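You operate a simulated robot arm through the tools that you are given. There is no shell and no other tool.

You run a simulated robot arm. Do the job below in one go: nothing can be reset, and whatever is moved stays where it is left.

Task
The cooler breaker dropped: socket off, reset the breaker, close the box, socket on again, meter dial to cooler.
Fine: the socket is off when the breaker is reset and goes on after the box is closed; leave the other switches, breakers and plugs.

The check looks at the end state, three seconds after you hand in, the way a careful person would. Anything else that was tipped, shoved, dropped, spilled or broken makes it a failure.

Robot
A 7-joint arm with a fingered hand, fixed in place. Base frame: the origin is at the foot of the arm, x ahead of it, y to its left, z up. Units: mm, rad, N and s.
Its first joint turns from -2.496 to 2.496 rad. Payload 3 kg.
The tool frame sits at the grasp point between the pads (the TCP): z along the fingers, y along the line on which they close. The tips reach 26 mm beyond it. The gripper opens to 148 mm. The gripper's body begins 73 mm behind the TCP. The gripper is a hand of 3 fingers: y runs from the thumb to the fingers, the wrist lies at [0, 0, -229] in the tool frame, and closing takes about 1.5 s.
Orientation is that of the tool frame in the base frame, as a unit quaternion [w, x, y, z]. With the fingers straight down and closing along the base's y, the tool's x points along the base's -x, its y along +y and its z along -z.

Tools
- The arm moves only by the tool jog_arm. Its argument "commands" is a list of rows, each a list of 6 numbers: the shift along the tool's x, y, z in units of 25 mm (1.0 is 25 mm), then the turn, a rotation vector about the tool's x, y, z in units of 8 degrees (1.0 is 8 degrees). In form: [[dx, dy, dz, ax, ay, az], ...]. A call has 1 to 20 rows; each row shifts and turns the commanded pose from where the row before left it, along the tool's axes as they then stand. "hand" is the gripper command, from -1 (shut) to 1 (fully open), values between in proportion, set as the call begins (left out, the last holds). A call with a number of a shift or a turn outside -1 to 1 is refused whole. Each row takes 0.2 s and may step no farther than 50 mm and 0.15 rad from the row before; otherwise, or with a gripper value out of range, the whole call is refused. Where a pose cannot be reached the arm comes as near as it can. A force on the tool above 50 N (or 10 N above the force at the start of the call, whichever is more), or a blocked arm, ends the call early, and 0.2 s more pass. The fingers move at their own pace (about 153 mm/s each) and stop on an object; they squeeze with about 25 N. The grip force told is the motor's: it shows also when the fingers shut on nothing. Time passes only in rows, and 0.2 s behind the last, so rows that do not move let the fingers close. The reply holds the time, the measured pose of the TCP, the force on the tool along the base axes, the opening and the grip force, in the units named above and with some noise, with the torque about the TCP (base axes, N m) and any sound that the robot's microphone picked up.
- Cameras (640 x 400 px; columns grow to the right, rows downward): "scene" is fixed at [57.6, 491.4, 1754]; the picture's right is [0.08, -1.00, 0.00], its down [-0.66, -0.05, -0.75] and it looks along [0.74, 0.06, -0.66] (base axes); focal length 253 px, centre (320, 200). "wrist" rides on the gripper at [68, -39, -90] in the tool frame; the picture's right is [0.50, 0.87, 0.00], its down [-0.66, 0.38, -0.65] and it looks along [-0.57, 0.33, 0.76] (tool axes); focal length 222 px, centre (320, 200). There is no depth. A picture from a camera that has moved, and an enlarged one, comes with that camera's place and axes in the base frame and with its lens. The place of the scene camera against the robot may be out by one fixed shift of up to 25 mm in any direction.
- camera(camera): a new picture of that camera. It takes no simulated time.
- raise_lower(by): slides the trunk up (or, below 0, down) by that many mm; the arm rides with it, the base frame stays. It gives what a move gives, with no picture.
- finger_targets(finger1, finger2, thumb_bend): sets how far each is bent, from 0 (flat) to 1 (curled in); at 0.3 the hand is open as for a grip, at 0.7 the pads meet at the TCP. One left out holds its place. A second passes; each finger stops where it meets its share of the squeeze, and holds until it gets a number again. A gripper value or a shape takes the hand back. It gives what a move gives, with no picture; readings hold the bend of each and the force on the fingers (four entries, about 0 where the hand has none), thumb and palm.
- set_grasp(shape): the hand has 3 fingers and takes this shape, open, in about a second: jaw (thumb against the fingers, like two jaws); tri (thumb and two fingers); tip (a fingertip pinch); poke (one finger out to press); point (the index stretched); flat (the hand flat); cup (the hand cupped); fist (a fist). The gripper value then closes the fingers along that shape, each until it touches; the sizes above hold for jaw. It gives what a move gives, with no picture.
- close_up(camera, box): a new picture of the part [left, top, right, bottom] of that camera's present view, enlarged. It takes no simulated time.
- close_job(): hands the job in; it is judged then, once.

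Places have to be worked out from the pictures, the camera data and where the tool is seen. Open the gripper and draw the arm clear of the work before you hand the job in, unless the task says otherwise.

The tools are called by a JSON object that holds its "op" and its "data". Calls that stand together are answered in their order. jog_arm: Moves the arm, as the interface text tells. Its arguments: {"type":"object","properties":{"commands":{"type":"array","items":{"type":"array","items":{"type":"number"}}},"hand":{"type":"number"}},"required":["commands"]} The other tools are called the same way: raise_lower (by) slides the trunk up or down; set_grasp (shape) gives the hand a shape; finger_targets (finger1, finger2, thumb_bend) moves the fingers one by one; camera (camera) takes a picture; close_up (camera, box) takes an enlarged picture of a part of a camera's view; close_job () hands the job in.

At the start:

```text
t: 0.0
position: [712.1, 246.3, 1516.0]
orientation: [0.0, -0.001, 1.0, 0.001]
wrist_force: [-0.6, 0.4, 0.7]
torque: [-0.02, 0.05, 0.0]
finger_gap: 147.9
finger_force: 0.1
shape: jaw
bend: [0.3, 0.3, 0.3]
finger forces: [0.0, 0.1, 0.0, 0.0, 0.0, 0.1]
trunk travel left (down, up): [-884.0, 6.0]
```

scene: 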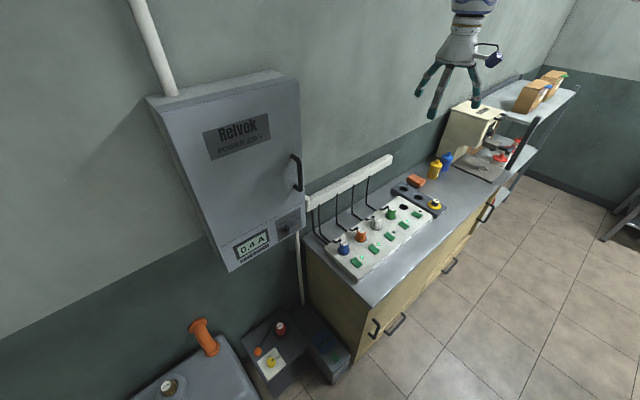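
wrist: 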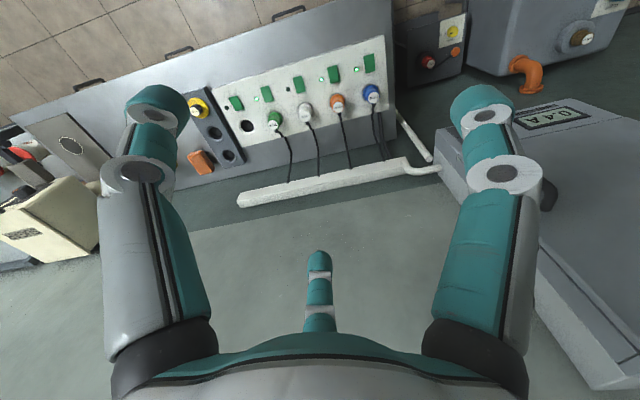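

I start by looking closely at the box, its dial, and the socket strip before moving anything.

{"op": "close_up", "data": {"camera": "scene", "box": [140, 60, 320, 280]}}

{"op": "close_up", "data": {"camera": "scene", "box": [300, 140, 460, 290]}}

{"op": "close_up", "data": {"camera": "wrist", "box": [170, 40, 410, 210]}}

{"op": "close_up", "data": {"camera": "scene", "box": [130, 290, 350, 400]}}

```text
1.82 times, centred on (230, 170) of scene
camera zoom: at [57.6, 491.4, 1754.0], right [0.08, -1.0, 0.0], down [-0.66, -0.05, -0.75], along [0.74, 0.06, -0.66], focal length 460 px, centre (484, 254)
```

zoom: 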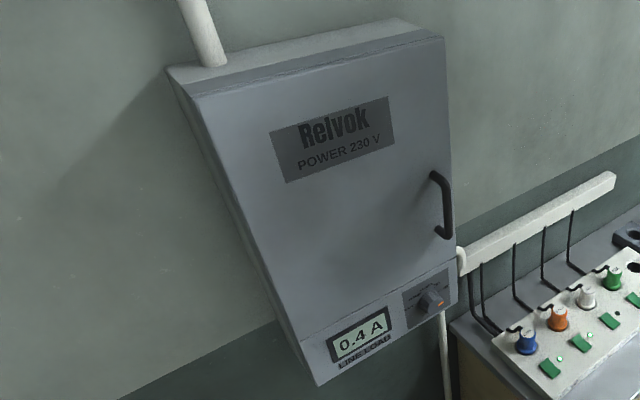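

```text
2.67 times, centred on (380, 215) of scene
camera zoom: at [57.6, 491.4, 1754.0], right [0.08, -1.0, 0.0], down [-0.66, -0.05, -0.75], along [0.74, 0.06, -0.66], focal length 675 px, centre (160, 160)
```

zoom: 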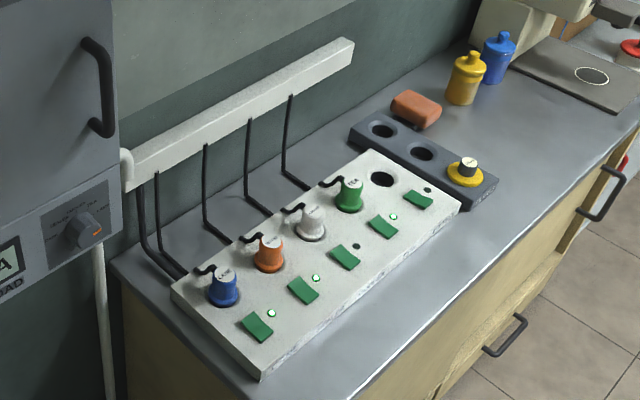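

```text
2.35 times, centred on (290, 125) of wrist
camera zoom: at [645.6, 207.5, 1605.2], right [-0.5, 0.87, 0.0], down [0.66, 0.38, 0.65], along [0.57, 0.33, -0.76], focal length 523 px, centre (391, 376)
```

zoom: 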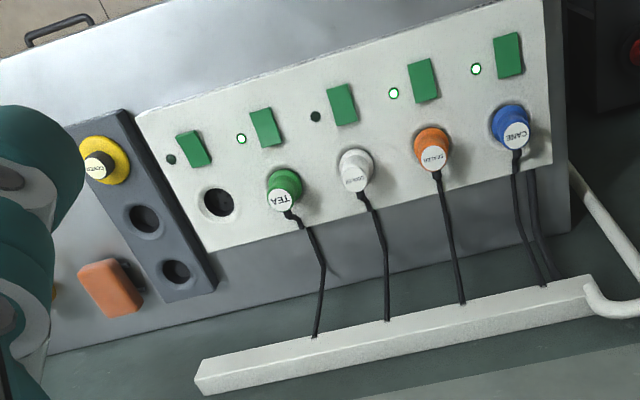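

```text
2.91 times, centred on (240, 345) of scene
camera zoom: at [57.6, 491.4, 1754.0], right [0.08, -1.0, 0.0], down [-0.66, -0.05, -0.75], along [0.74, 0.06, -0.66], focal length 736 px, centre (553, -222)
```

zoom: 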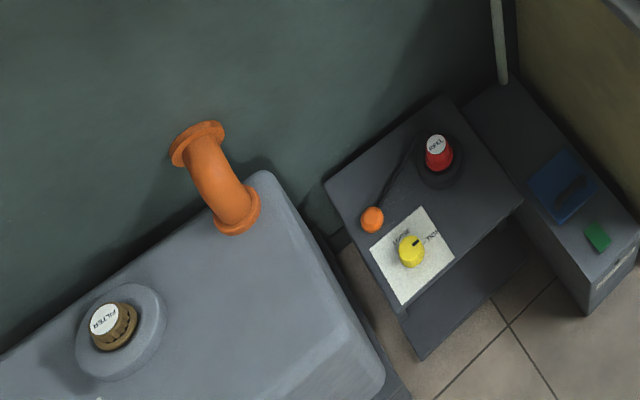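

The strip has blue, orange, white and green plugs, and the LED by the white one is dark. I zoom in on the labels and the dial.

{"op": "close_up", "data": {"camera": "wrist", "box": [290, 60, 400, 130]}}

{"op": "close_up", "data": {"camera": "wrist", "box": [220, 70, 330, 140]}}

{"op": "close_up", "data": {"camera": "scene", "box": [220, 205, 310, 265]}}

{"op": "close_up", "data": {"camera": "scene", "box": [330, 195, 430, 270]}}

{"op": "close_up", "data": {"camera": "scene", "box": [250, 130, 320, 210]}}

```text
5.71 times, centred on (345, 95) of wrist
camera zoom: at [645.6, 207.5, 1605.2], right [-0.5, 0.87, 0.0], down [0.66, 0.38, 0.65], along [0.57, 0.33, -0.76], focal length 1269 px, centre (177, 800)
```

zoom: 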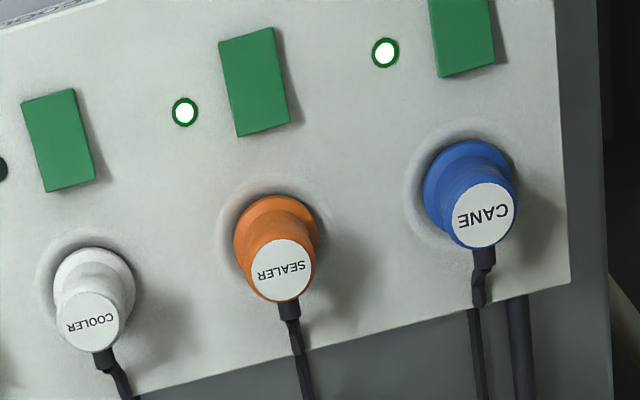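

```text
5.71 times, centred on (275, 105) of wrist
camera zoom: at [645.6, 207.5, 1605.2], right [-0.5, 0.87, 0.0], down [0.66, 0.38, 0.65], along [0.57, 0.33, -0.76], focal length 1269 px, centre (577, 743)
```

zoom: 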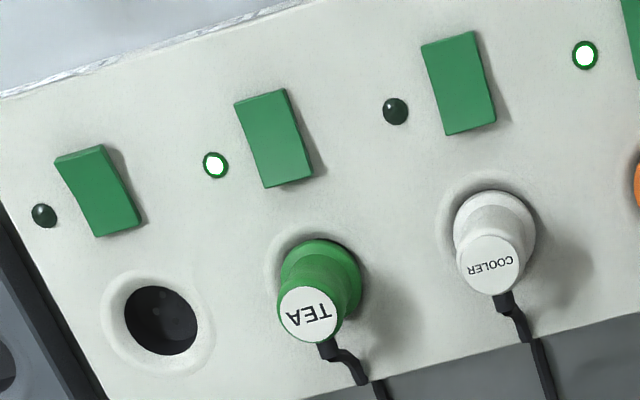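

```text
6.67 times, centred on (265, 235) of scene
camera zoom: at [57.6, 491.4, 1754.0], right [0.08, -1.0, 0.0], down [-0.66, -0.05, -0.75], along [0.74, 0.06, -0.66], focal length 1687 px, centre (687, -33)
```

zoom: 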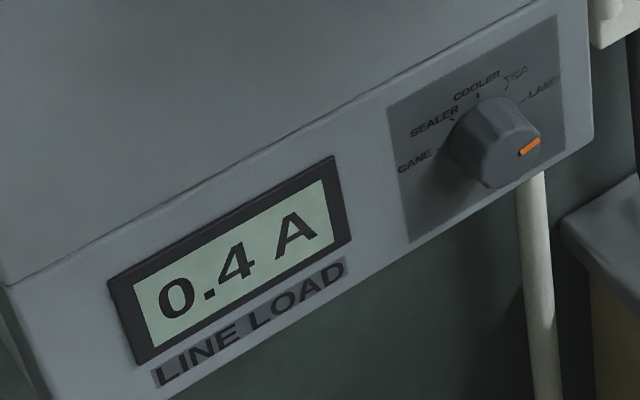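

```text
5.33 times, centred on (380, 232) of scene
camera zoom: at [57.6, 491.4, 1754.0], right [0.08, -1.0, 0.0], down [-0.66, -0.05, -0.75], along [0.74, 0.06, -0.66], focal length 1350 px, centre (0, 27)
```

zoom: 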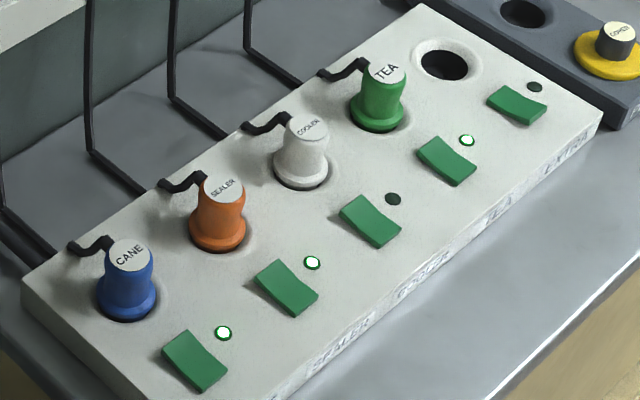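

```text
5.00 times, centred on (285, 170) of scene
camera zoom: at [57.6, 491.4, 1754.0], right [0.08, -1.0, 0.0], down [-0.66, -0.05, -0.75], along [0.74, 0.06, -0.66], focal length 1265 px, centre (495, 350)
```

zoom: 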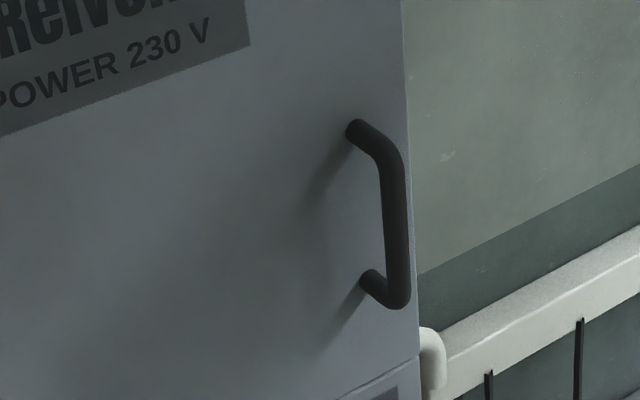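

The cooler is the white plug, the third socket, and its rocker is around (817, 239, 905). The wall is turned about 40° with the box face near (546, 749, 1115). I lower the trunk to get a closer look at the strip.

{"op": "raise_lower", "data": {"by": -300}}

{"op": "camera", "data": {"camera": "wrist"}}

{"op": "camera", "data": {"camera": "scene"}}

```text
t: 3.0
position: [712.6, 247.4, 1214.9]
orientation: [0.0, 0.0, 1.0, 0.0]
wrist_force: [0.0, -0.8, 0.5]
torque: [-0.03, -0.04, 0.02]
finger_gap: 147.8
finger_force: 0.1
shape: jaw
bend: [0.3, 0.3, 0.3]
finger forces: [0.1, 0.1, 0.0, 0.1, 0.0, 0.1]
trunk travel left (down, up): [-584.0, 306.0]
```

```text
taken
camera wrist: at [645.5, 207.5, 1305.3], right [-0.5, 0.87, 0.0], down [0.66, 0.38, 0.65], along [0.57, 0.33, -0.76], focal length 222 px, centre (320, 200)
```

wrist: 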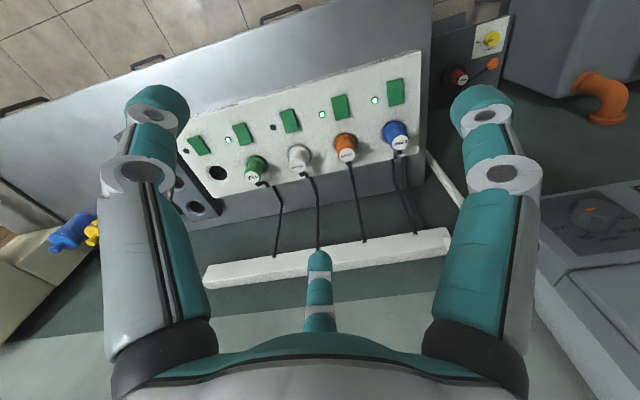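

```text
taken
```

scene: 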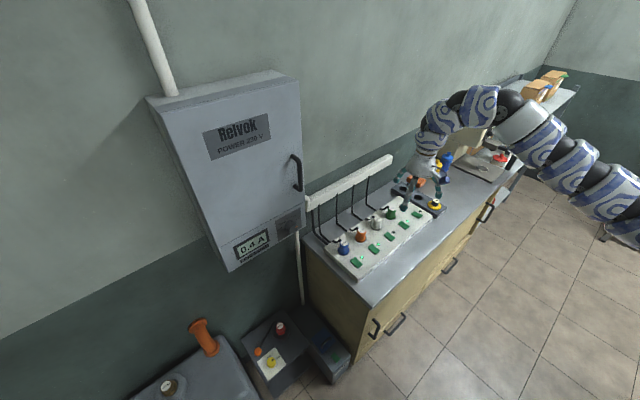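

The strip is now closer in the wrist view. I zoom in to read each rocker's tilt and locate the cooler switch against this better-known camera.

{"op": "close_up", "data": {"camera": "wrist", "box": [180, 60, 340, 200]}}

{"op": "close_up", "data": {"camera": "wrist", "box": [260, 70, 420, 170]}}

{"op": "close_up", "data": {"camera": "wrist", "box": [530, 150, 640, 270]}}

```text
2.86 times, centred on (260, 130) of wrist
camera zoom: at [645.5, 207.5, 1305.3], right [-0.5, 0.87, 0.0], down [0.66, 0.38, 0.65], along [0.57, 0.33, -0.76], focal length 635 px, centre (491, 400)
```

zoom: 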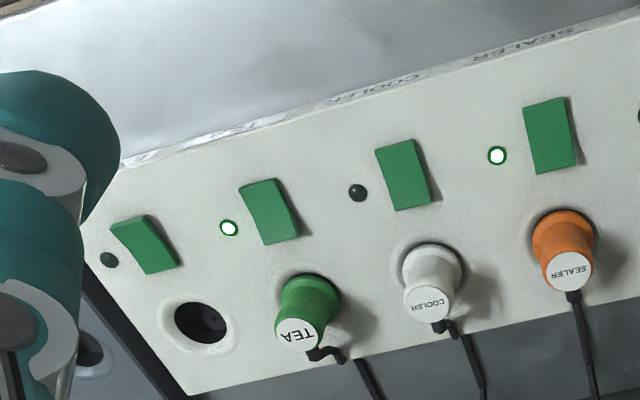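

```text
4.00 times, centred on (340, 120) of wrist
camera zoom: at [645.5, 207.5, 1305.3], right [-0.5, 0.87, 0.0], down [0.66, 0.38, 0.65], along [0.57, 0.33, -0.76], focal length 888 px, centre (240, 520)
```

zoom: 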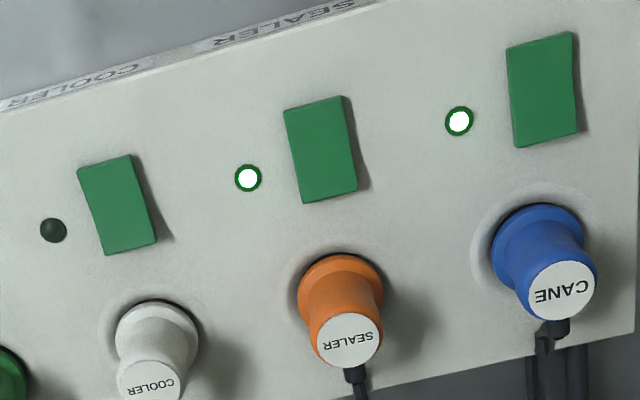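

```text
3.33 times, centred on (585, 210) of wrist
camera zoom: at [645.5, 207.5, 1305.3], right [-0.5, 0.87, 0.0], down [0.66, 0.38, 0.65], along [0.57, 0.33, -0.76], focal length 740 px, centre (-563, 167)
```

zoom: 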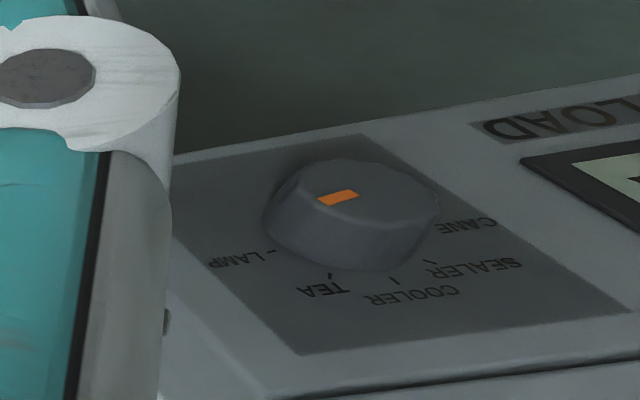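

The cooler switch comes out at about (820, 240, 878) and its LED is dark; the dial mark points near LAMP. I set the poke shape to see where the finger ends up relative to the TCP.

{"op": "set_grasp", "data": {"shape": "poke"}}

{"op": "camera", "data": {"camera": "wrist"}}

{"op": "close_up", "data": {"camera": "scene", "box": [370, 100, 500, 230]}}

```text
t: 3.9
position: [712.4, 246.5, 1214.3]
orientation: [0.001, 0.0, 1.0, 0.0]
wrist_force: [0.7, -0.5, -0.3]
torque: [0.02, 0.0, 0.01]
finger_gap: 0.2
finger_force: 0.1
shape: poke
bend: [1.0, 1.0, 0.4]
finger forces: [0.1, 0.1, 0.0, 0.1, 0.1, 0.0]
trunk travel left (down, up): [-584.0, 306.0]
```

```text
taken
camera wrist: at [645.6, 207.5, 1305.2], right [-0.5, 0.87, 0.0], down [0.66, 0.38, 0.65], along [0.57, 0.33, -0.76], focal length 222 px, centre (320, 200)
```

wrist: 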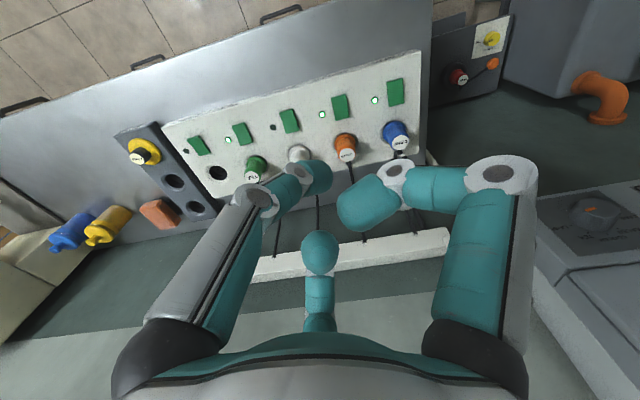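

```text
3.08 times, centred on (435, 165) of scene
camera zoom: at [57.6, 491.4, 1754.0], right [0.08, -1.0, 0.0], down [-0.66, -0.05, -0.75], along [0.74, 0.06, -0.66], focal length 779 px, centre (-34, 308)
```

zoom: 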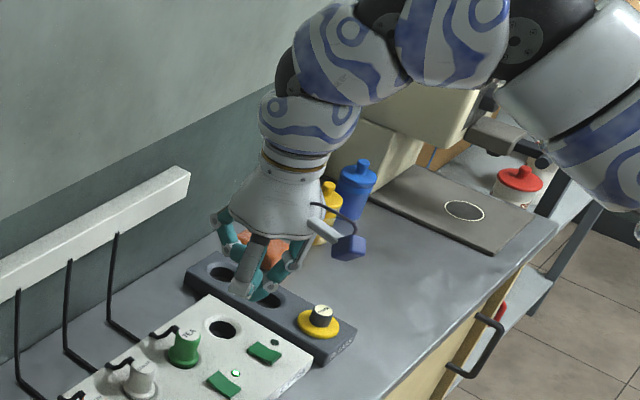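

Poke leaves the thumb bent forward near the axis with the fingers curled. I try the point shape to compare, since one straight finger would be cleaner for pressing.

{"op": "set_grasp", "data": {"shape": "point"}}

{"op": "camera", "data": {"camera": "wrist"}}

{"op": "close_up", "data": {"camera": "scene", "box": [370, 100, 500, 230]}}

```text
t: 4.8
position: [711.4, 247.0, 1214.7]
orientation: [0.001, 0.0, 1.0, 0.001]
wrist_force: [-0.5, -0.6, 0.1]
torque: [0.01, 0.0, 0.01]
finger_gap: 141.9
finger_force: 0.0
shape: point
bend: [0.7, 1.0, 0.86]
finger forces: [0.0, 0.0, 0.0, 0.1, 0.1, 0.0]
trunk travel left (down, up): [-584.0, 306.0]
```

```text
taken
camera wrist: at [645.6, 207.5, 1305.2], right [-0.5, 0.87, 0.0], down [0.66, 0.38, 0.65], along [0.57, 0.33, -0.76], focal length 222 px, centre (320, 200)
```

wrist: 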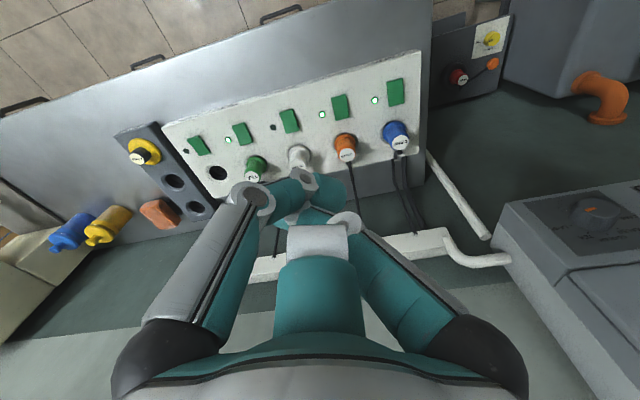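

```text
3.08 times, centred on (435, 165) of scene
camera zoom: at [57.6, 491.4, 1754.0], right [0.08, -1.0, 0.0], down [-0.66, -0.05, -0.75], along [0.74, 0.06, -0.66], focal length 779 px, centre (-34, 308)
```

zoom: 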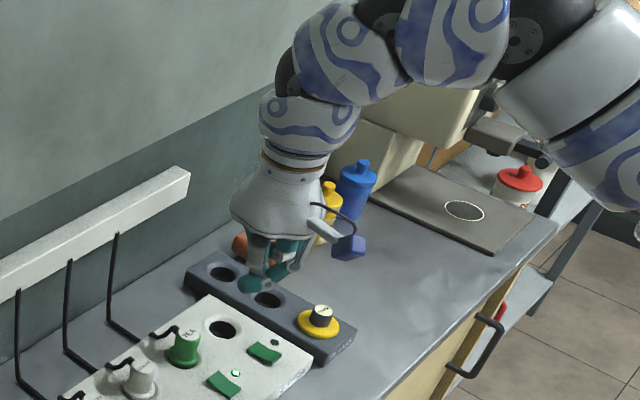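

The point shape bunches the fingers and is hard to judge; a closed jaw gives a known tip 26 mm past the TCP, and the rockers are large (about 27 x 45 mm, about 100 mm apart). I go back to jaw and lower the trunk another 130 mm to read the rocker tilts.

{"op": "set_grasp", "data": {"shape": "jaw"}}

{"op": "raise_lower", "data": {"by": -130}}

{"op": "camera", "data": {"camera": "wrist"}}

{"op": "close_up", "data": {"camera": "wrist", "box": [170, 80, 330, 180]}}

{"op": "close_up", "data": {"camera": "wrist", "box": [250, 80, 350, 150]}}

```text
t: 5.7
position: [712.2, 246.9, 1214.7]
orientation: [0.0, 0.0, 1.0, 0.0]
wrist_force: [-0.4, 0.4, 0.0]
torque: [0.0, 0.02, 0.03]
finger_gap: 148.0
finger_force: 0.2
shape: jaw
bend: [0.3, 0.3, 0.3]
finger forces: [0.0, 0.0, 0.0, 0.1, 0.0, 0.1]
trunk travel left (down, up): [-584.0, 306.0]
```

```text
t: 7.3
position: [711.3, 245.8, 1085.0]
orientation: [0.0, 0.0, 1.0, 0.0]
wrist_force: [0.8, 0.0, 0.8]
torque: [0.01, -0.02, -0.03]
finger_gap: 148.0
finger_force: 0.1
shape: jaw
bend: [0.3, 0.3, 0.3]
finger forces: [0.0, 0.0, 0.1, 0.1, 0.1, 0.1]
trunk travel left (down, up): [-454.0, 436.0]
```

```text
taken
camera wrist: at [645.5, 207.5, 1175.3], right [-0.5, 0.87, 0.0], down [0.66, 0.38, 0.65], along [0.57, 0.33, -0.76], focal length 222 px, centre (320, 200)
```

wrist: 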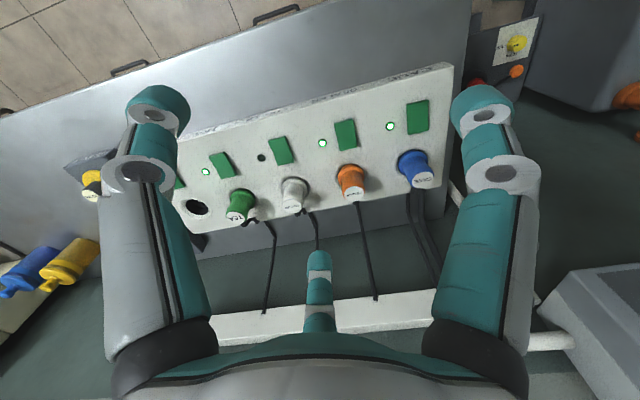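

```text
4.00 times, centred on (250, 130) of wrist
camera zoom: at [645.5, 207.5, 1175.3], right [-0.5, 0.87, 0.0], down [0.66, 0.38, 0.65], along [0.57, 0.33, -0.76], focal length 888 px, centre (600, 480)
```

zoom: 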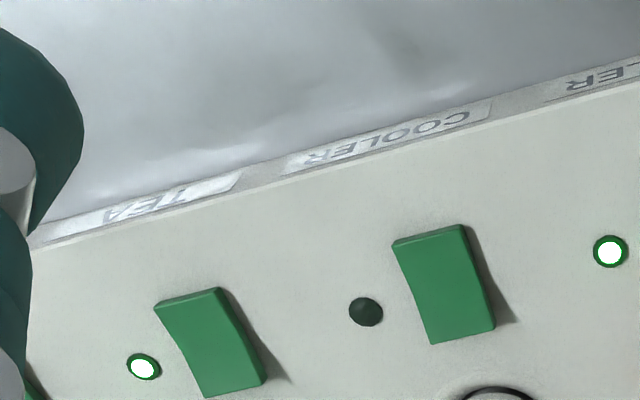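

```text
5.71 times, centred on (300, 115) of wrist
camera zoom: at [645.5, 207.5, 1175.3], right [-0.5, 0.87, 0.0], down [0.66, 0.38, 0.65], along [0.57, 0.33, -0.76], focal length 1269 px, centre (434, 686)
```

zoom: 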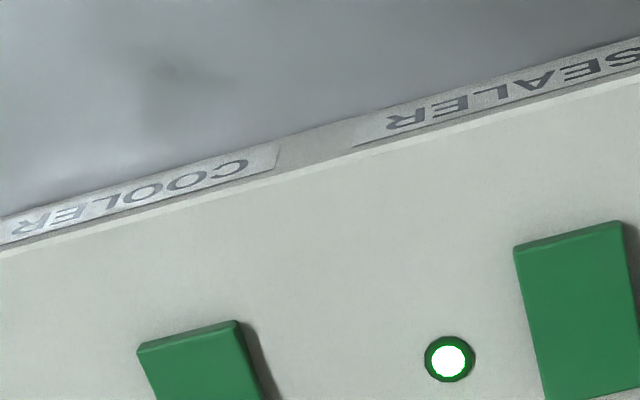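

The EXTRA rocker (off) has its front end up, while cooler and the lit ones have the rear (plug-side) end up, so off means pressing the plug-side end. I estimate the cooler rocker centre at (837, 243, 840), with the wall running along (0.707, -0.707). I close the jaw to see the shape of the closed fingertips.

{"op": "jog_arm", "data": {"commands": [[0, 0, 0, 0, 0, 0], [0, 0, 0, 0, 0, 0], [0, 0, 0, 0, 0, 0], [0, 0, 0, 0, 0, 0], [0, 0, 0, 0, 0, 0], [0, 0, 0, 0, 0, 0], [0, 0, 0, 0, 0, 0]], "hand": -1}}

{"op": "camera", "data": {"camera": "wrist"}}

{"op": "close_up", "data": {"camera": "scene", "box": [370, 130, 500, 260]}}

```text
t: 8.9
position: [711.5, 246.5, 1084.9]
orientation: [0.0, 0.0, 1.0, 0.0]
wrist_force: [-0.3, -0.3, 0.3]
torque: [-0.03, 0.01, 0.0]
finger_gap: 0.1
finger_force: 24.9
shape: jaw
bend: [0.7, 0.7, 0.7]
finger forces: [0.0, 0.0, 0.0, 0.0, 0.0, 0.0]
trunk travel left (down, up): [-454.0, 436.0]
```

```text
taken
camera wrist: at [645.6, 207.5, 1175.2], right [-0.5, 0.87, 0.0], down [0.66, 0.38, 0.65], along [0.57, 0.33, -0.76], focal length 222 px, centre (320, 200)
```

wrist: 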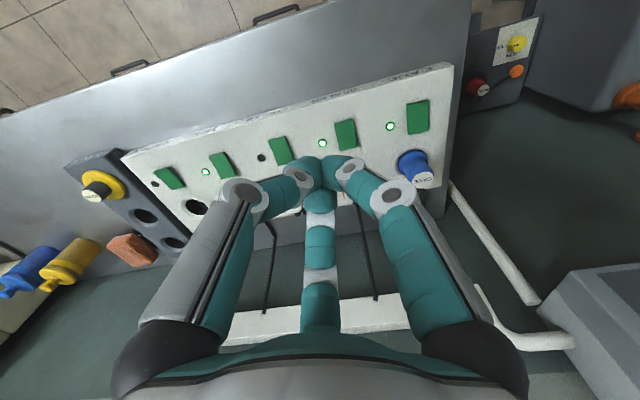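

```text
3.08 times, centred on (435, 195) of scene
camera zoom: at [57.6, 491.4, 1754.0], right [0.08, -1.0, 0.0], down [-0.66, -0.05, -0.75], along [0.74, 0.06, -0.66], focal length 779 px, centre (-34, 215)
```

zoom: 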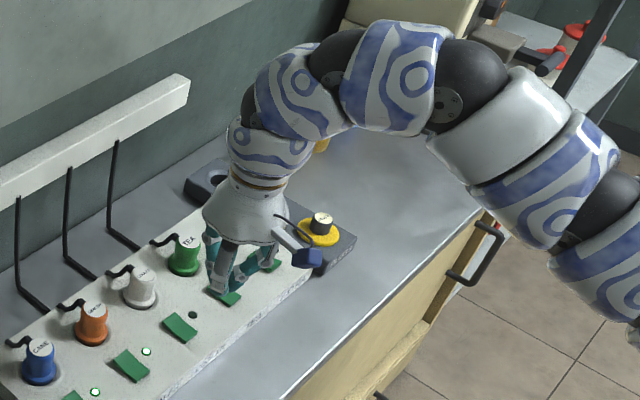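

Closed, the three tips meet 26 mm beyond the TCP as a cluster. I move over the plug-side end of the cooler rocker, aiming at (848, 254), staying high to check alignment.

{"op": "jog_arm", "data": {"commands": [[-0.91, 0.053, 0, 0, 0, 0], [-0.91, 0.053, 0, 0, 0, 0], [-0.91, 0.053, 0, 0, 0, 0], [-0.91, 0.053, 0, 0, 0, 0], [-0.91, 0.053, 0, 0, 0, 0], [-0.91, 0.053, 0, 0, 0, 0], [0, 0, 0.8, 0, 0, 0], [0, 0, 0.8, 0, 0, 0], [0, 0, 0.8, 0, 0, 0], [0, 0, 0.8, 0, 0, 0], [0, 0, 0, 0, 0, 0]]}}

{"op": "camera", "data": {"camera": "wrist"}}

{"op": "close_up", "data": {"camera": "scene", "box": [330, 150, 490, 270]}}

```text
t: 11.3
position: [811.7, 244.9, 1001.8]
orientation: [0.001, 0.0, 1.0, 0.0]
wrist_force: [0.0, 0.1, -0.4]
torque: [0.02, 0.01, 0.0]
finger_gap: 0.0
finger_force: 24.6
shape: jaw
bend: [0.7, 0.7, 0.7]
finger forces: [0.0, 0.0, 0.1, 0.0, 0.1, 0.1]
out of reach, approached as far as the arm can: row 5, 6
trunk travel left (down, up): [-454.0, 436.0]
```

```text
taken
camera wrist: at [746.3, 206.2, 1093.0], right [-0.5, 0.87, 0.0], down [0.66, 0.38, 0.65], along [0.57, 0.33, -0.76], focal length 222 px, centre (320, 200)
```

wrist: 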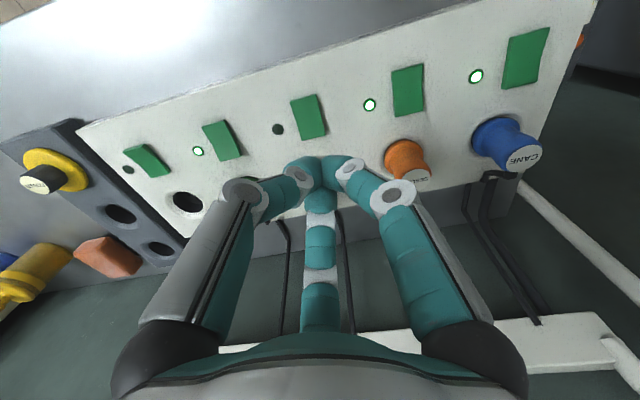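

```text
3.33 times, centred on (410, 210) of scene
camera zoom: at [57.6, 491.4, 1754.0], right [0.08, -1.0, 0.0], down [-0.66, -0.05, -0.75], along [0.74, 0.06, -0.66], focal length 844 px, centre (20, 167)
```

zoom: 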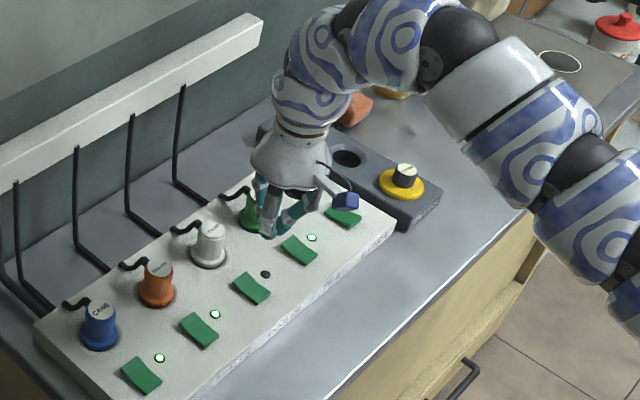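

The hand stopped at x = 812, the arm's reach limit at that height. Now that the arm is lower I try stretching out again, since the wrist is nearer shoulder height.

{"op": "jog_arm", "data": {"commands": [[-0.5, 0.1, 0, 0, 0, 0], [-0.5, 0.1, 0, 0, 0, 0], [-0.45, 0.1, 0, 0, 0, 0], [0, 0, 0, 0, 0, 0]]}}

{"op": "camera", "data": {"camera": "wrist"}}

```text
t: 12.3
position: [824.9, 247.7, 1002.7]
orientation: [0.0, 0.0, 1.0, 0.001]
wrist_force: [0.4, -0.5, -0.9]
torque: [0.02, 0.01, -0.01]
finger_gap: 0.0
finger_force: 25.1
shape: jaw
bend: [0.7, 0.7, 0.7]
finger forces: [0.1, 0.0, 0.0, 0.0, 0.1, 0.0]
out of reach, approached as far as the arm can: row 2, 3
trunk travel left (down, up): [-454.0, 436.0]
```

```text
taken
camera wrist: at [758.5, 208.7, 1092.5], right [-0.5, 0.87, 0.0], down [0.66, 0.38, 0.65], along [0.57, 0.33, -0.76], focal length 222 px, centre (320, 200)
```

wrist: 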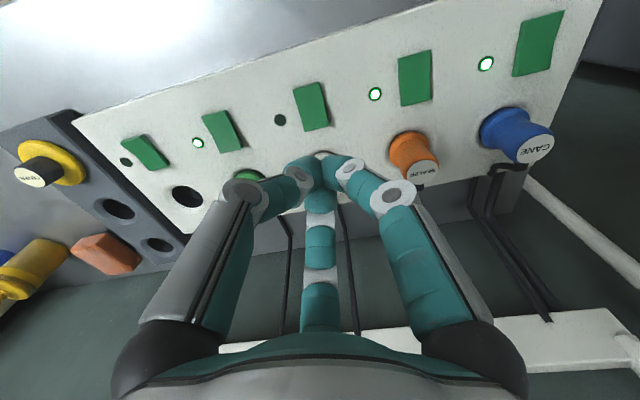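

Tool-down reach tops out near radius 866, while the switch end is at about 885, so I tilt the tool 20° outward to bring the tip further out. The rocker again comes out at (836, 242), matching my estimate.

{"op": "jog_arm", "data": {"commands": [[0, 0, 0, 0, -0.85, 0], [0, 0, 0, 0, -0.85, 0], [0, 0, 0, 0, -0.8, 0], [0, 0, 0, 0, 0, 0]]}}

{"op": "camera", "data": {"camera": "wrist"}}

```text
t: 13.3
position: [824.3, 248.1, 1002.1]
orientation: [0.174, 0.0, 0.985, 0.001]
wrist_force: [-0.4, 0.6, -0.4]
torque: [0.0, -0.01, 0.0]
finger_gap: 0.1
finger_force: 25.2
shape: jaw
bend: [0.7, 0.7, 0.7]
finger forces: [0.0, 0.1, 0.1, 0.0, 0.0, 0.0]
trunk travel left (down, up): [-454.0, 436.0]
```

```text
taken
camera wrist: at [730.5, 209.2, 1064.0], right [-0.47, 0.87, -0.17], down [0.39, 0.38, 0.84], along [0.79, 0.33, -0.52], focal length 222 px, centre (320, 200)
```

wrist: 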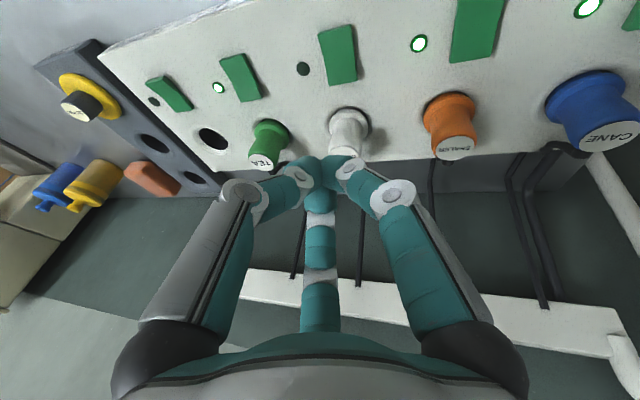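

Orientation is as intended. I move down so the tip sits about 35 mm above the plug-side end of the rocker, TCP to (839, 254, 900).

{"op": "jog_arm", "data": {"commands": [[0.169, 0.048, 0.808, 0, 0, 0], [0.169, 0.048, 0.808, 0, 0, 0], [0.169, 0.048, 0.808, 0, 0, 0], [0.169, 0.048, 0.808, 0, 0, 0], [0.169, 0.048, 0.808, 0, 0, 0], [0, 0, 0, 0, 0, 0]]}}

{"op": "camera", "data": {"camera": "wrist"}}

{"op": "close_up", "data": {"camera": "wrist", "box": [240, 60, 400, 220]}}

{"op": "close_up", "data": {"camera": "scene", "box": [340, 180, 440, 260]}}

```text
t: 14.7
position: [839.4, 252.8, 899.3]
orientation: [0.174, 0.0, 0.985, 0.0]
wrist_force: [0.1, -0.2, 0.3]
torque: [0.0, -0.01, 0.0]
finger_gap: 0.0
finger_force: 25.2
shape: jaw
bend: [0.7, 0.7, 0.7]
finger forces: [0.1, 0.0, 0.0, 0.0, 0.0, 0.0]
trunk travel left (down, up): [-454.0, 436.0]
```

```text
taken
camera wrist: at [746.0, 214.2, 962.0], right [-0.47, 0.87, -0.17], down [0.39, 0.38, 0.84], along [0.79, 0.33, -0.52], focal length 222 px, centre (320, 200)
```

wrist: 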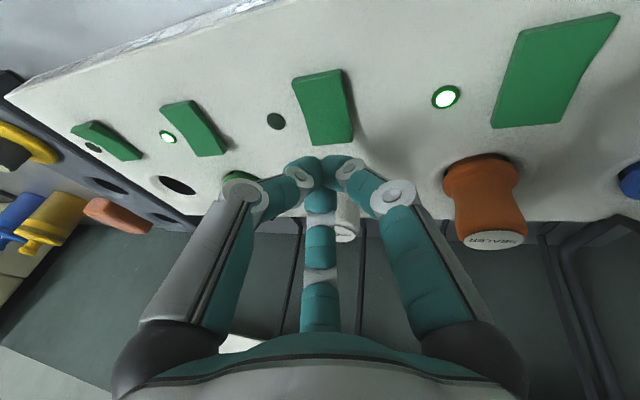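

```text
2.50 times, centred on (320, 140) of wrist
camera zoom: at [746.0, 214.2, 962.0], right [-0.47, 0.87, -0.17], down [0.39, 0.38, 0.84], along [0.79, 0.33, -0.52], focal length 555 px, centre (320, 350)
```

zoom: 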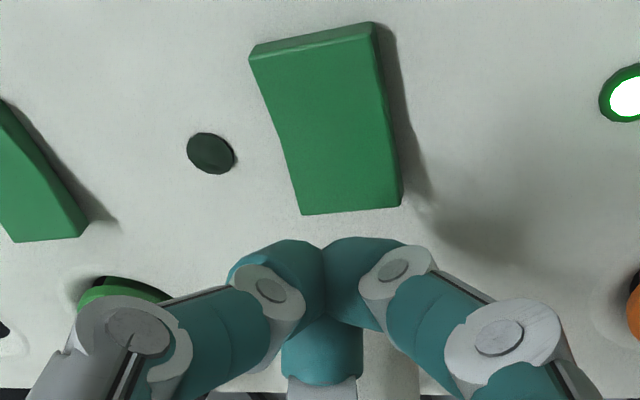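

```text
5.00 times, centred on (390, 220) of scene
camera zoom: at [57.6, 491.4, 1754.0], right [0.08, -1.0, 0.0], down [-0.66, -0.05, -0.75], along [0.74, 0.06, -0.66], focal length 1265 px, centre (-30, 100)
```

zoom: 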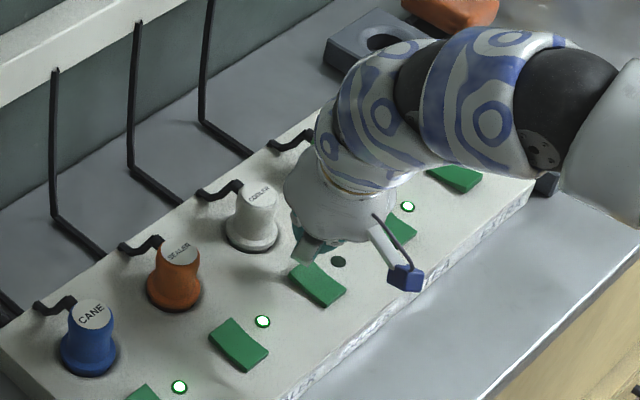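

The tip is at about (848, 253, 875) and the rocker's plug-side end is at about (853, 260). I nudge it 5 mm toward that end and go down in 5 mm steps, watching the force.

{"op": "jog_arm", "data": {"commands": [[-0.15, 0.12, 0.055, 0, 0, 0], [0.0684, 0, 0.188, 0, 0, 0], [0.0684, 0, 0.188, 0, 0, 0], [0.0684, 0, 0.188, 0, 0, 0], [0.0684, 0, 0.188, 0, 0, 0], [0.0684, 0, 0.188, 0, 0, 0], [0, 0, 0, 0, 0, 0]]}}

{"op": "close_up", "data": {"camera": "wrist", "box": [200, 60, 440, 220]}}

{"op": "close_up", "data": {"camera": "scene", "box": [340, 180, 440, 260]}}

```text
t: 16.3
position: [843.9, 255.9, 874.9]
orientation: [0.174, 0.0, 0.985, 0.0]
wrist_force: [-0.9, 0.0, 0.7]
torque: [-0.02, 0.02, -0.02]
finger_gap: 0.0
finger_force: 25.5
shape: jaw
bend: [0.7, 0.7, 0.7]
finger forces: [0.0, 0.0, 0.0, 0.1, 0.1, 0.0]
trunk travel left (down, up): [-454.0, 436.0]
```

```text
2.50 times, centred on (320, 140) of wrist
camera zoom: at [750.1, 217.2, 937.2], right [-0.47, 0.87, -0.17], down [0.39, 0.38, 0.84], along [0.79, 0.33, -0.52], focal length 555 px, centre (320, 350)
```

zoom: 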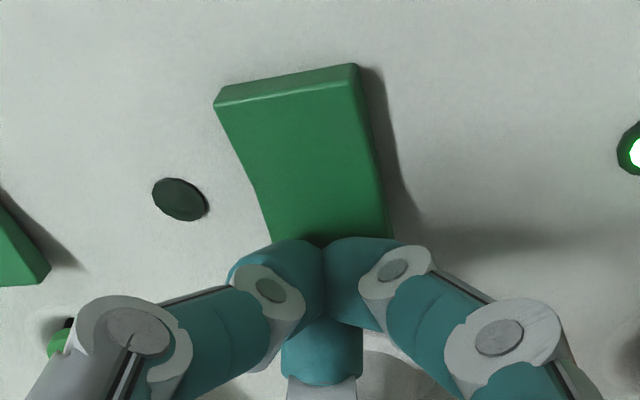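

```text
5.00 times, centred on (390, 220) of scene
camera zoom: at [57.6, 491.4, 1754.0], right [0.08, -1.0, 0.0], down [-0.66, -0.05, -0.75], along [0.74, 0.06, -0.66], focal length 1265 px, centre (-30, 100)
```

zoom: 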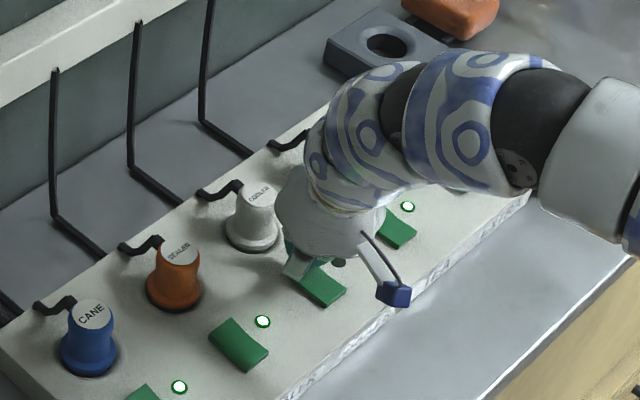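

No contact yet with the tip at z about 850. I continue down in 3 mm steps.

{"op": "jog_arm", "data": {"commands": [[0.041, 0, 0.113, 0, 0, 0], [0.041, 0, 0.113, 0, 0, 0], [0.041, 0, 0.113, 0, 0, 0], [0, 0, 0, 0, 0, 0]]}}

{"op": "close_up", "data": {"camera": "wrist", "box": [200, 60, 440, 220]}}

```text
t: 17.3
position: [844.3, 256.5, 870.7]
orientation: [0.176, -0.001, 0.984, 0.001]
wrist_force: [1.4, -0.2, 24.7]
torque: [-0.06, -0.15, 0.05]
finger_gap: 0.0
finger_force: 25.6
shape: jaw
bend: [0.7, 0.7, 0.7]
finger forces: [0.1, 0.0, 0.0, 0.0, 0.1, 0.1]
trunk travel left (down, up): [-454.0, 436.0]
```

```text
2.50 times, centred on (320, 140) of wrist
camera zoom: at [750.6, 216.9, 931.2], right [-0.47, 0.87, -0.17], down [0.39, 0.38, 0.84], along [0.79, 0.33, -0.51], focal length 555 px, centre (320, 350)
```

zoom: 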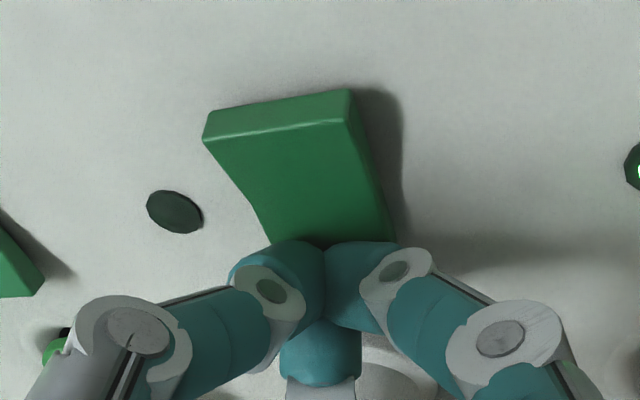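

There is contact at 25 N and the front end of the rocker has started to rise. I press a few mm further.

{"op": "jog_arm", "data": {"commands": [[0.041, 0, 0.113, 0, 0, 0], [0.041, 0, 0.113, 0, 0, 0], [0, 0, 0, 0, 0, 0]]}}

{"op": "close_up", "data": {"camera": "wrist", "box": [200, 60, 440, 220]}}

```text
t: 17.9
position: [847.8, 256.1, 868.3]
orientation: [0.182, 0.0, 0.983, 0.003]
wrist_force: [6.2, 2.4, 20.4]
torque: [0.0, -0.27, 0.04]
finger_gap: 0.1
finger_force: 24.6
shape: jaw
bend: [0.7, 0.7, 0.7]
finger forces: [0.1, 0.0, 0.0, 0.0, 0.1, 0.1]
trunk travel left (down, up): [-454.0, 436.0]
stopped in row 2: the force on the tool passed its limit at 54 N (the readings are from after the stop); the commanded pose is now the measured one
```

```text
2.50 times, centred on (320, 140) of wrist
camera zoom: at [753.8, 216.7, 929.2], right [-0.47, 0.87, -0.17], down [0.38, 0.37, 0.85], along [0.8, 0.33, -0.5], focal length 555 px, centre (320, 350)
```

zoom: 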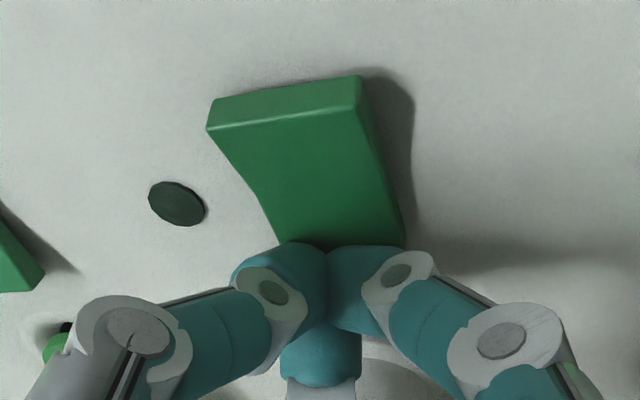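

The press reached 54 N, and the front of the rocker now stands up like the EXTRA one. I lift away and look at whether it stays.

{"op": "jog_arm", "data": {"commands": [[-0.205, 0, -0.564, 0, 0, 0], [-0.205, 0, -0.564, 0, 0, 0], [-0.205, 0, -0.564, 0, 0, 0], [0, 0, 0, 0, 0, 0]]}}

{"op": "close_up", "data": {"camera": "wrist", "box": [60, 40, 380, 220]}}

{"op": "close_up", "data": {"camera": "wrist", "box": [220, 60, 420, 200]}}

```text
t: 18.9
position: [847.1, 256.4, 911.4]
orientation: [0.177, 0.0, 0.984, 0.001]
wrist_force: [-0.5, 0.2, -0.2]
torque: [-0.02, -0.03, 0.03]
finger_gap: 0.0
finger_force: 24.6
shape: jaw
bend: [0.7, 0.7, 0.7]
finger forces: [0.0, 0.0, 0.0, 0.0, 0.0, 0.0]
trunk travel left (down, up): [-454.0, 436.0]
```

```text
2.00 times, centred on (220, 130) of wrist
camera zoom: at [752.7, 217.0, 972.3], right [-0.47, 0.87, -0.17], down [0.39, 0.38, 0.84], along [0.79, 0.33, -0.51], focal length 444 px, centre (520, 340)
```

zoom: 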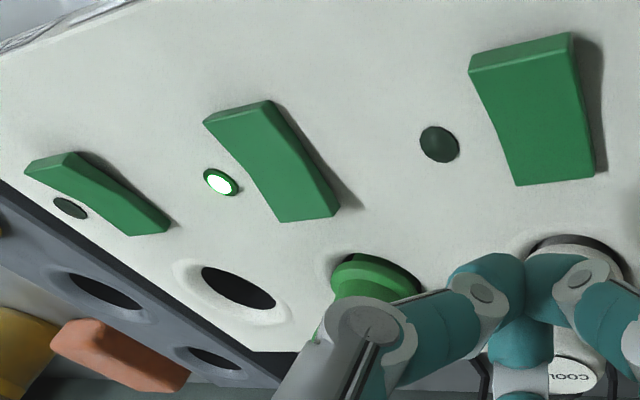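

```text
2.86 times, centred on (320, 130) of wrist
camera zoom: at [752.7, 217.0, 972.3], right [-0.47, 0.87, -0.17], down [0.39, 0.38, 0.84], along [0.79, 0.33, -0.51], focal length 635 px, centre (320, 400)
```

zoom: 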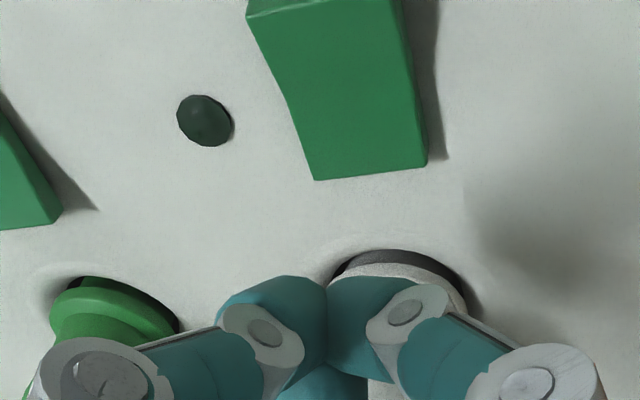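

The rocker's plug-side end is now down and its front up, matching the EXTRA (off) one. I raise the trunk 200 mm to clear the strip and bring the shoulder to box height, then check the switch.

{"op": "raise_lower", "data": {"by": 200}}

{"op": "camera", "data": {"camera": "wrist"}}

{"op": "close_up", "data": {"camera": "wrist", "box": [200, 0, 440, 160]}}

```text
t: 21.0
position: [847.7, 256.3, 1110.1]
orientation: [0.177, 0.001, 0.984, 0.002]
wrist_force: [0.5, 0.9, -0.2]
torque: [-0.03, 0.03, -0.01]
finger_gap: 0.2
finger_force: 24.6
shape: jaw
bend: [0.7, 0.7, 0.7]
finger forces: [0.0, 0.0, 0.0, 0.0, 0.1, 0.0]
trunk travel left (down, up): [-654.0, 236.0]
```

```text
taken
camera wrist: at [752.9, 217.1, 1172.1], right [-0.47, 0.87, -0.17], down [0.39, 0.38, 0.84], along [0.79, 0.33, -0.51], focal length 222 px, centre (320, 200)
```

wrist: 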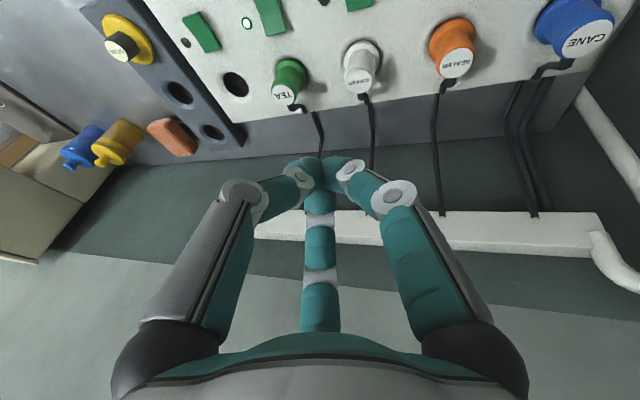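

```text
2.50 times, centred on (320, 80) of wrist
camera zoom: at [752.9, 217.1, 1172.1], right [-0.47, 0.87, -0.17], down [0.39, 0.38, 0.84], along [0.79, 0.33, -0.51], focal length 555 px, centre (320, 500)
```

zoom: 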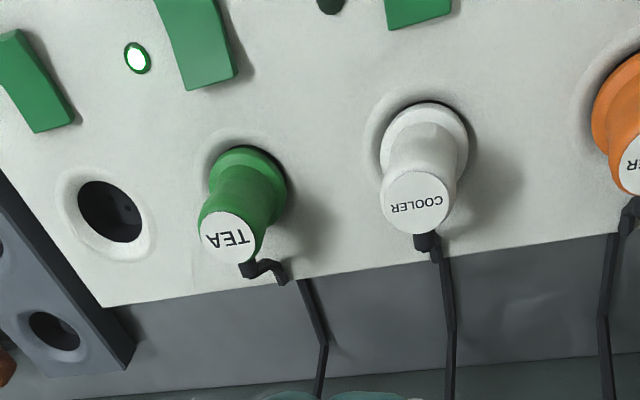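

The hand is clear of the strip. I draw back to about (600, 380, 1150) and look again, so I can see both the switch and the box from there.

{"op": "jog_arm", "data": {"commands": [[0.871, 0.496, -0.493, 0, 0, 0], [0.871, 0.496, -0.493, 0, 0, 0], [0.871, 0.496, -0.493, 0, 0, 0], [0.871, 0.496, -0.493, 0, 0, 0], [0.871, 0.496, -0.493, 0, 0, 0], [0.871, 0.496, -0.493, 0, 0, 0], [0.871, 0.496, -0.493, 0, 0, 0], [0.871, 0.496, -0.493, 0, 0, 0], [0.871, 0.496, -0.493, 0, 0, 0], [0.871, 0.496, -0.493, 0, 0, 0], [0, 0, 0, 0, 0, 0]]}}

{"op": "camera", "data": {"camera": "wrist"}}

{"op": "camera", "data": {"camera": "scene"}}

{"op": "close_up", "data": {"camera": "scene", "box": [330, 195, 430, 270]}}

```text
t: 23.4
position: [654.1, 398.2, 1162.1]
orientation: [0.176, 0.001, 0.984, 0.001]
wrist_force: [0.5, 0.6, 0.5]
torque: [-0.02, -0.03, -0.01]
finger_gap: 0.5
finger_force: 25.2
shape: jaw
bend: [0.7, 0.7, 0.7]
finger forces: [0.0, 0.0, 0.1, 0.0, 0.0, 0.0]
out of reach, approached as far as the arm can: row 4, 5, 6, 7, 8, 9, 10
trunk travel left (down, up): [-654.0, 236.0]
```

```text
taken
camera wrist: at [559.2, 360.0, 1223.6], right [-0.47, 0.87, -0.17], down [0.39, 0.38, 0.84], along [0.79, 0.33, -0.51], focal length 222 px, centre (320, 200)
```

wrist: 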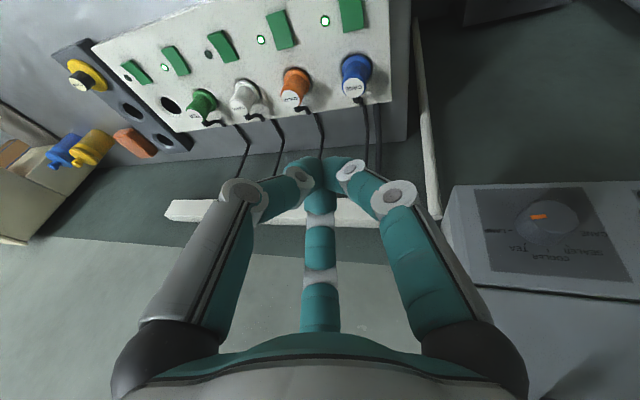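

```text
taken
```

scene: 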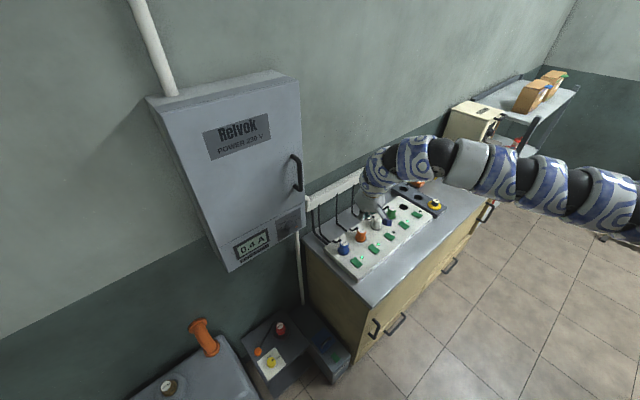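

```text
5.33 times, centred on (380, 232) of scene
camera zoom: at [57.6, 491.4, 1754.0], right [0.08, -1.0, 0.0], down [-0.66, -0.05, -0.75], along [0.74, 0.06, -0.66], focal length 1350 px, centre (0, 27)
```

zoom: 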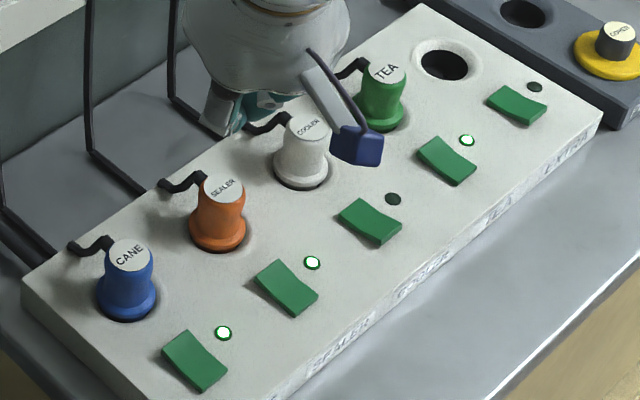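

The arm stopped at (654, 398, 1162), which is fine. From here I compare the cooler rocker to its neighbours and look at the meter panel.

{"op": "close_up", "data": {"camera": "wrist", "box": [100, 10, 260, 110]}}

{"op": "close_up", "data": {"camera": "wrist", "box": [440, 170, 640, 310]}}

{"op": "close_up", "data": {"camera": "scene", "box": [375, 200, 435, 245]}}

```text
4.00 times, centred on (180, 60) of wrist
camera zoom: at [559.2, 360.0, 1223.6], right [-0.47, 0.87, -0.17], down [0.39, 0.38, 0.84], along [0.79, 0.33, -0.51], focal length 888 px, centre (880, 760)
```

zoom: 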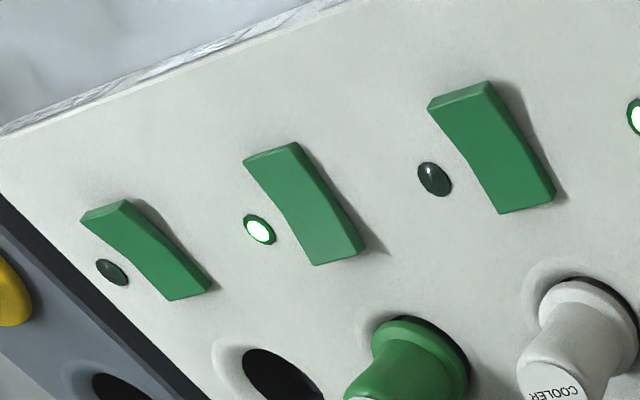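

```text
2.86 times, centred on (540, 240) of wrist
camera zoom: at [559.2, 360.0, 1223.6], right [-0.47, 0.87, -0.17], down [0.39, 0.38, 0.84], along [0.79, 0.33, -0.51], focal length 635 px, centre (-309, 86)
```

zoom: 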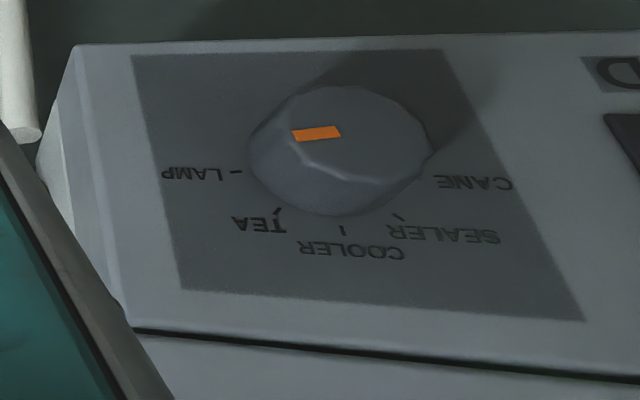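

```text
8.89 times, centred on (405, 222) of scene
camera zoom: at [57.6, 491.4, 1754.0], right [0.08, -1.0, 0.0], down [-0.66, -0.05, -0.75], along [0.74, 0.06, -0.66], focal length 2250 px, centre (-436, 0)
```

zoom: 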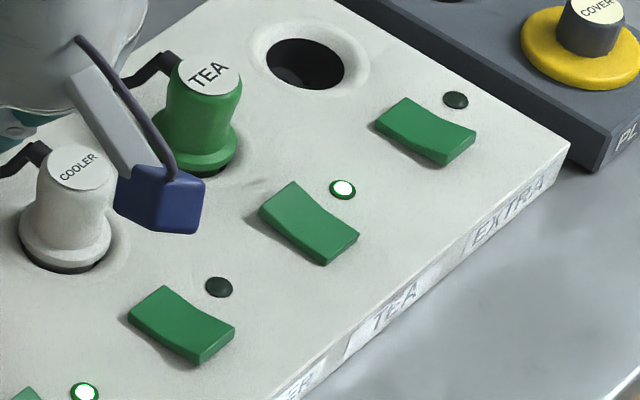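

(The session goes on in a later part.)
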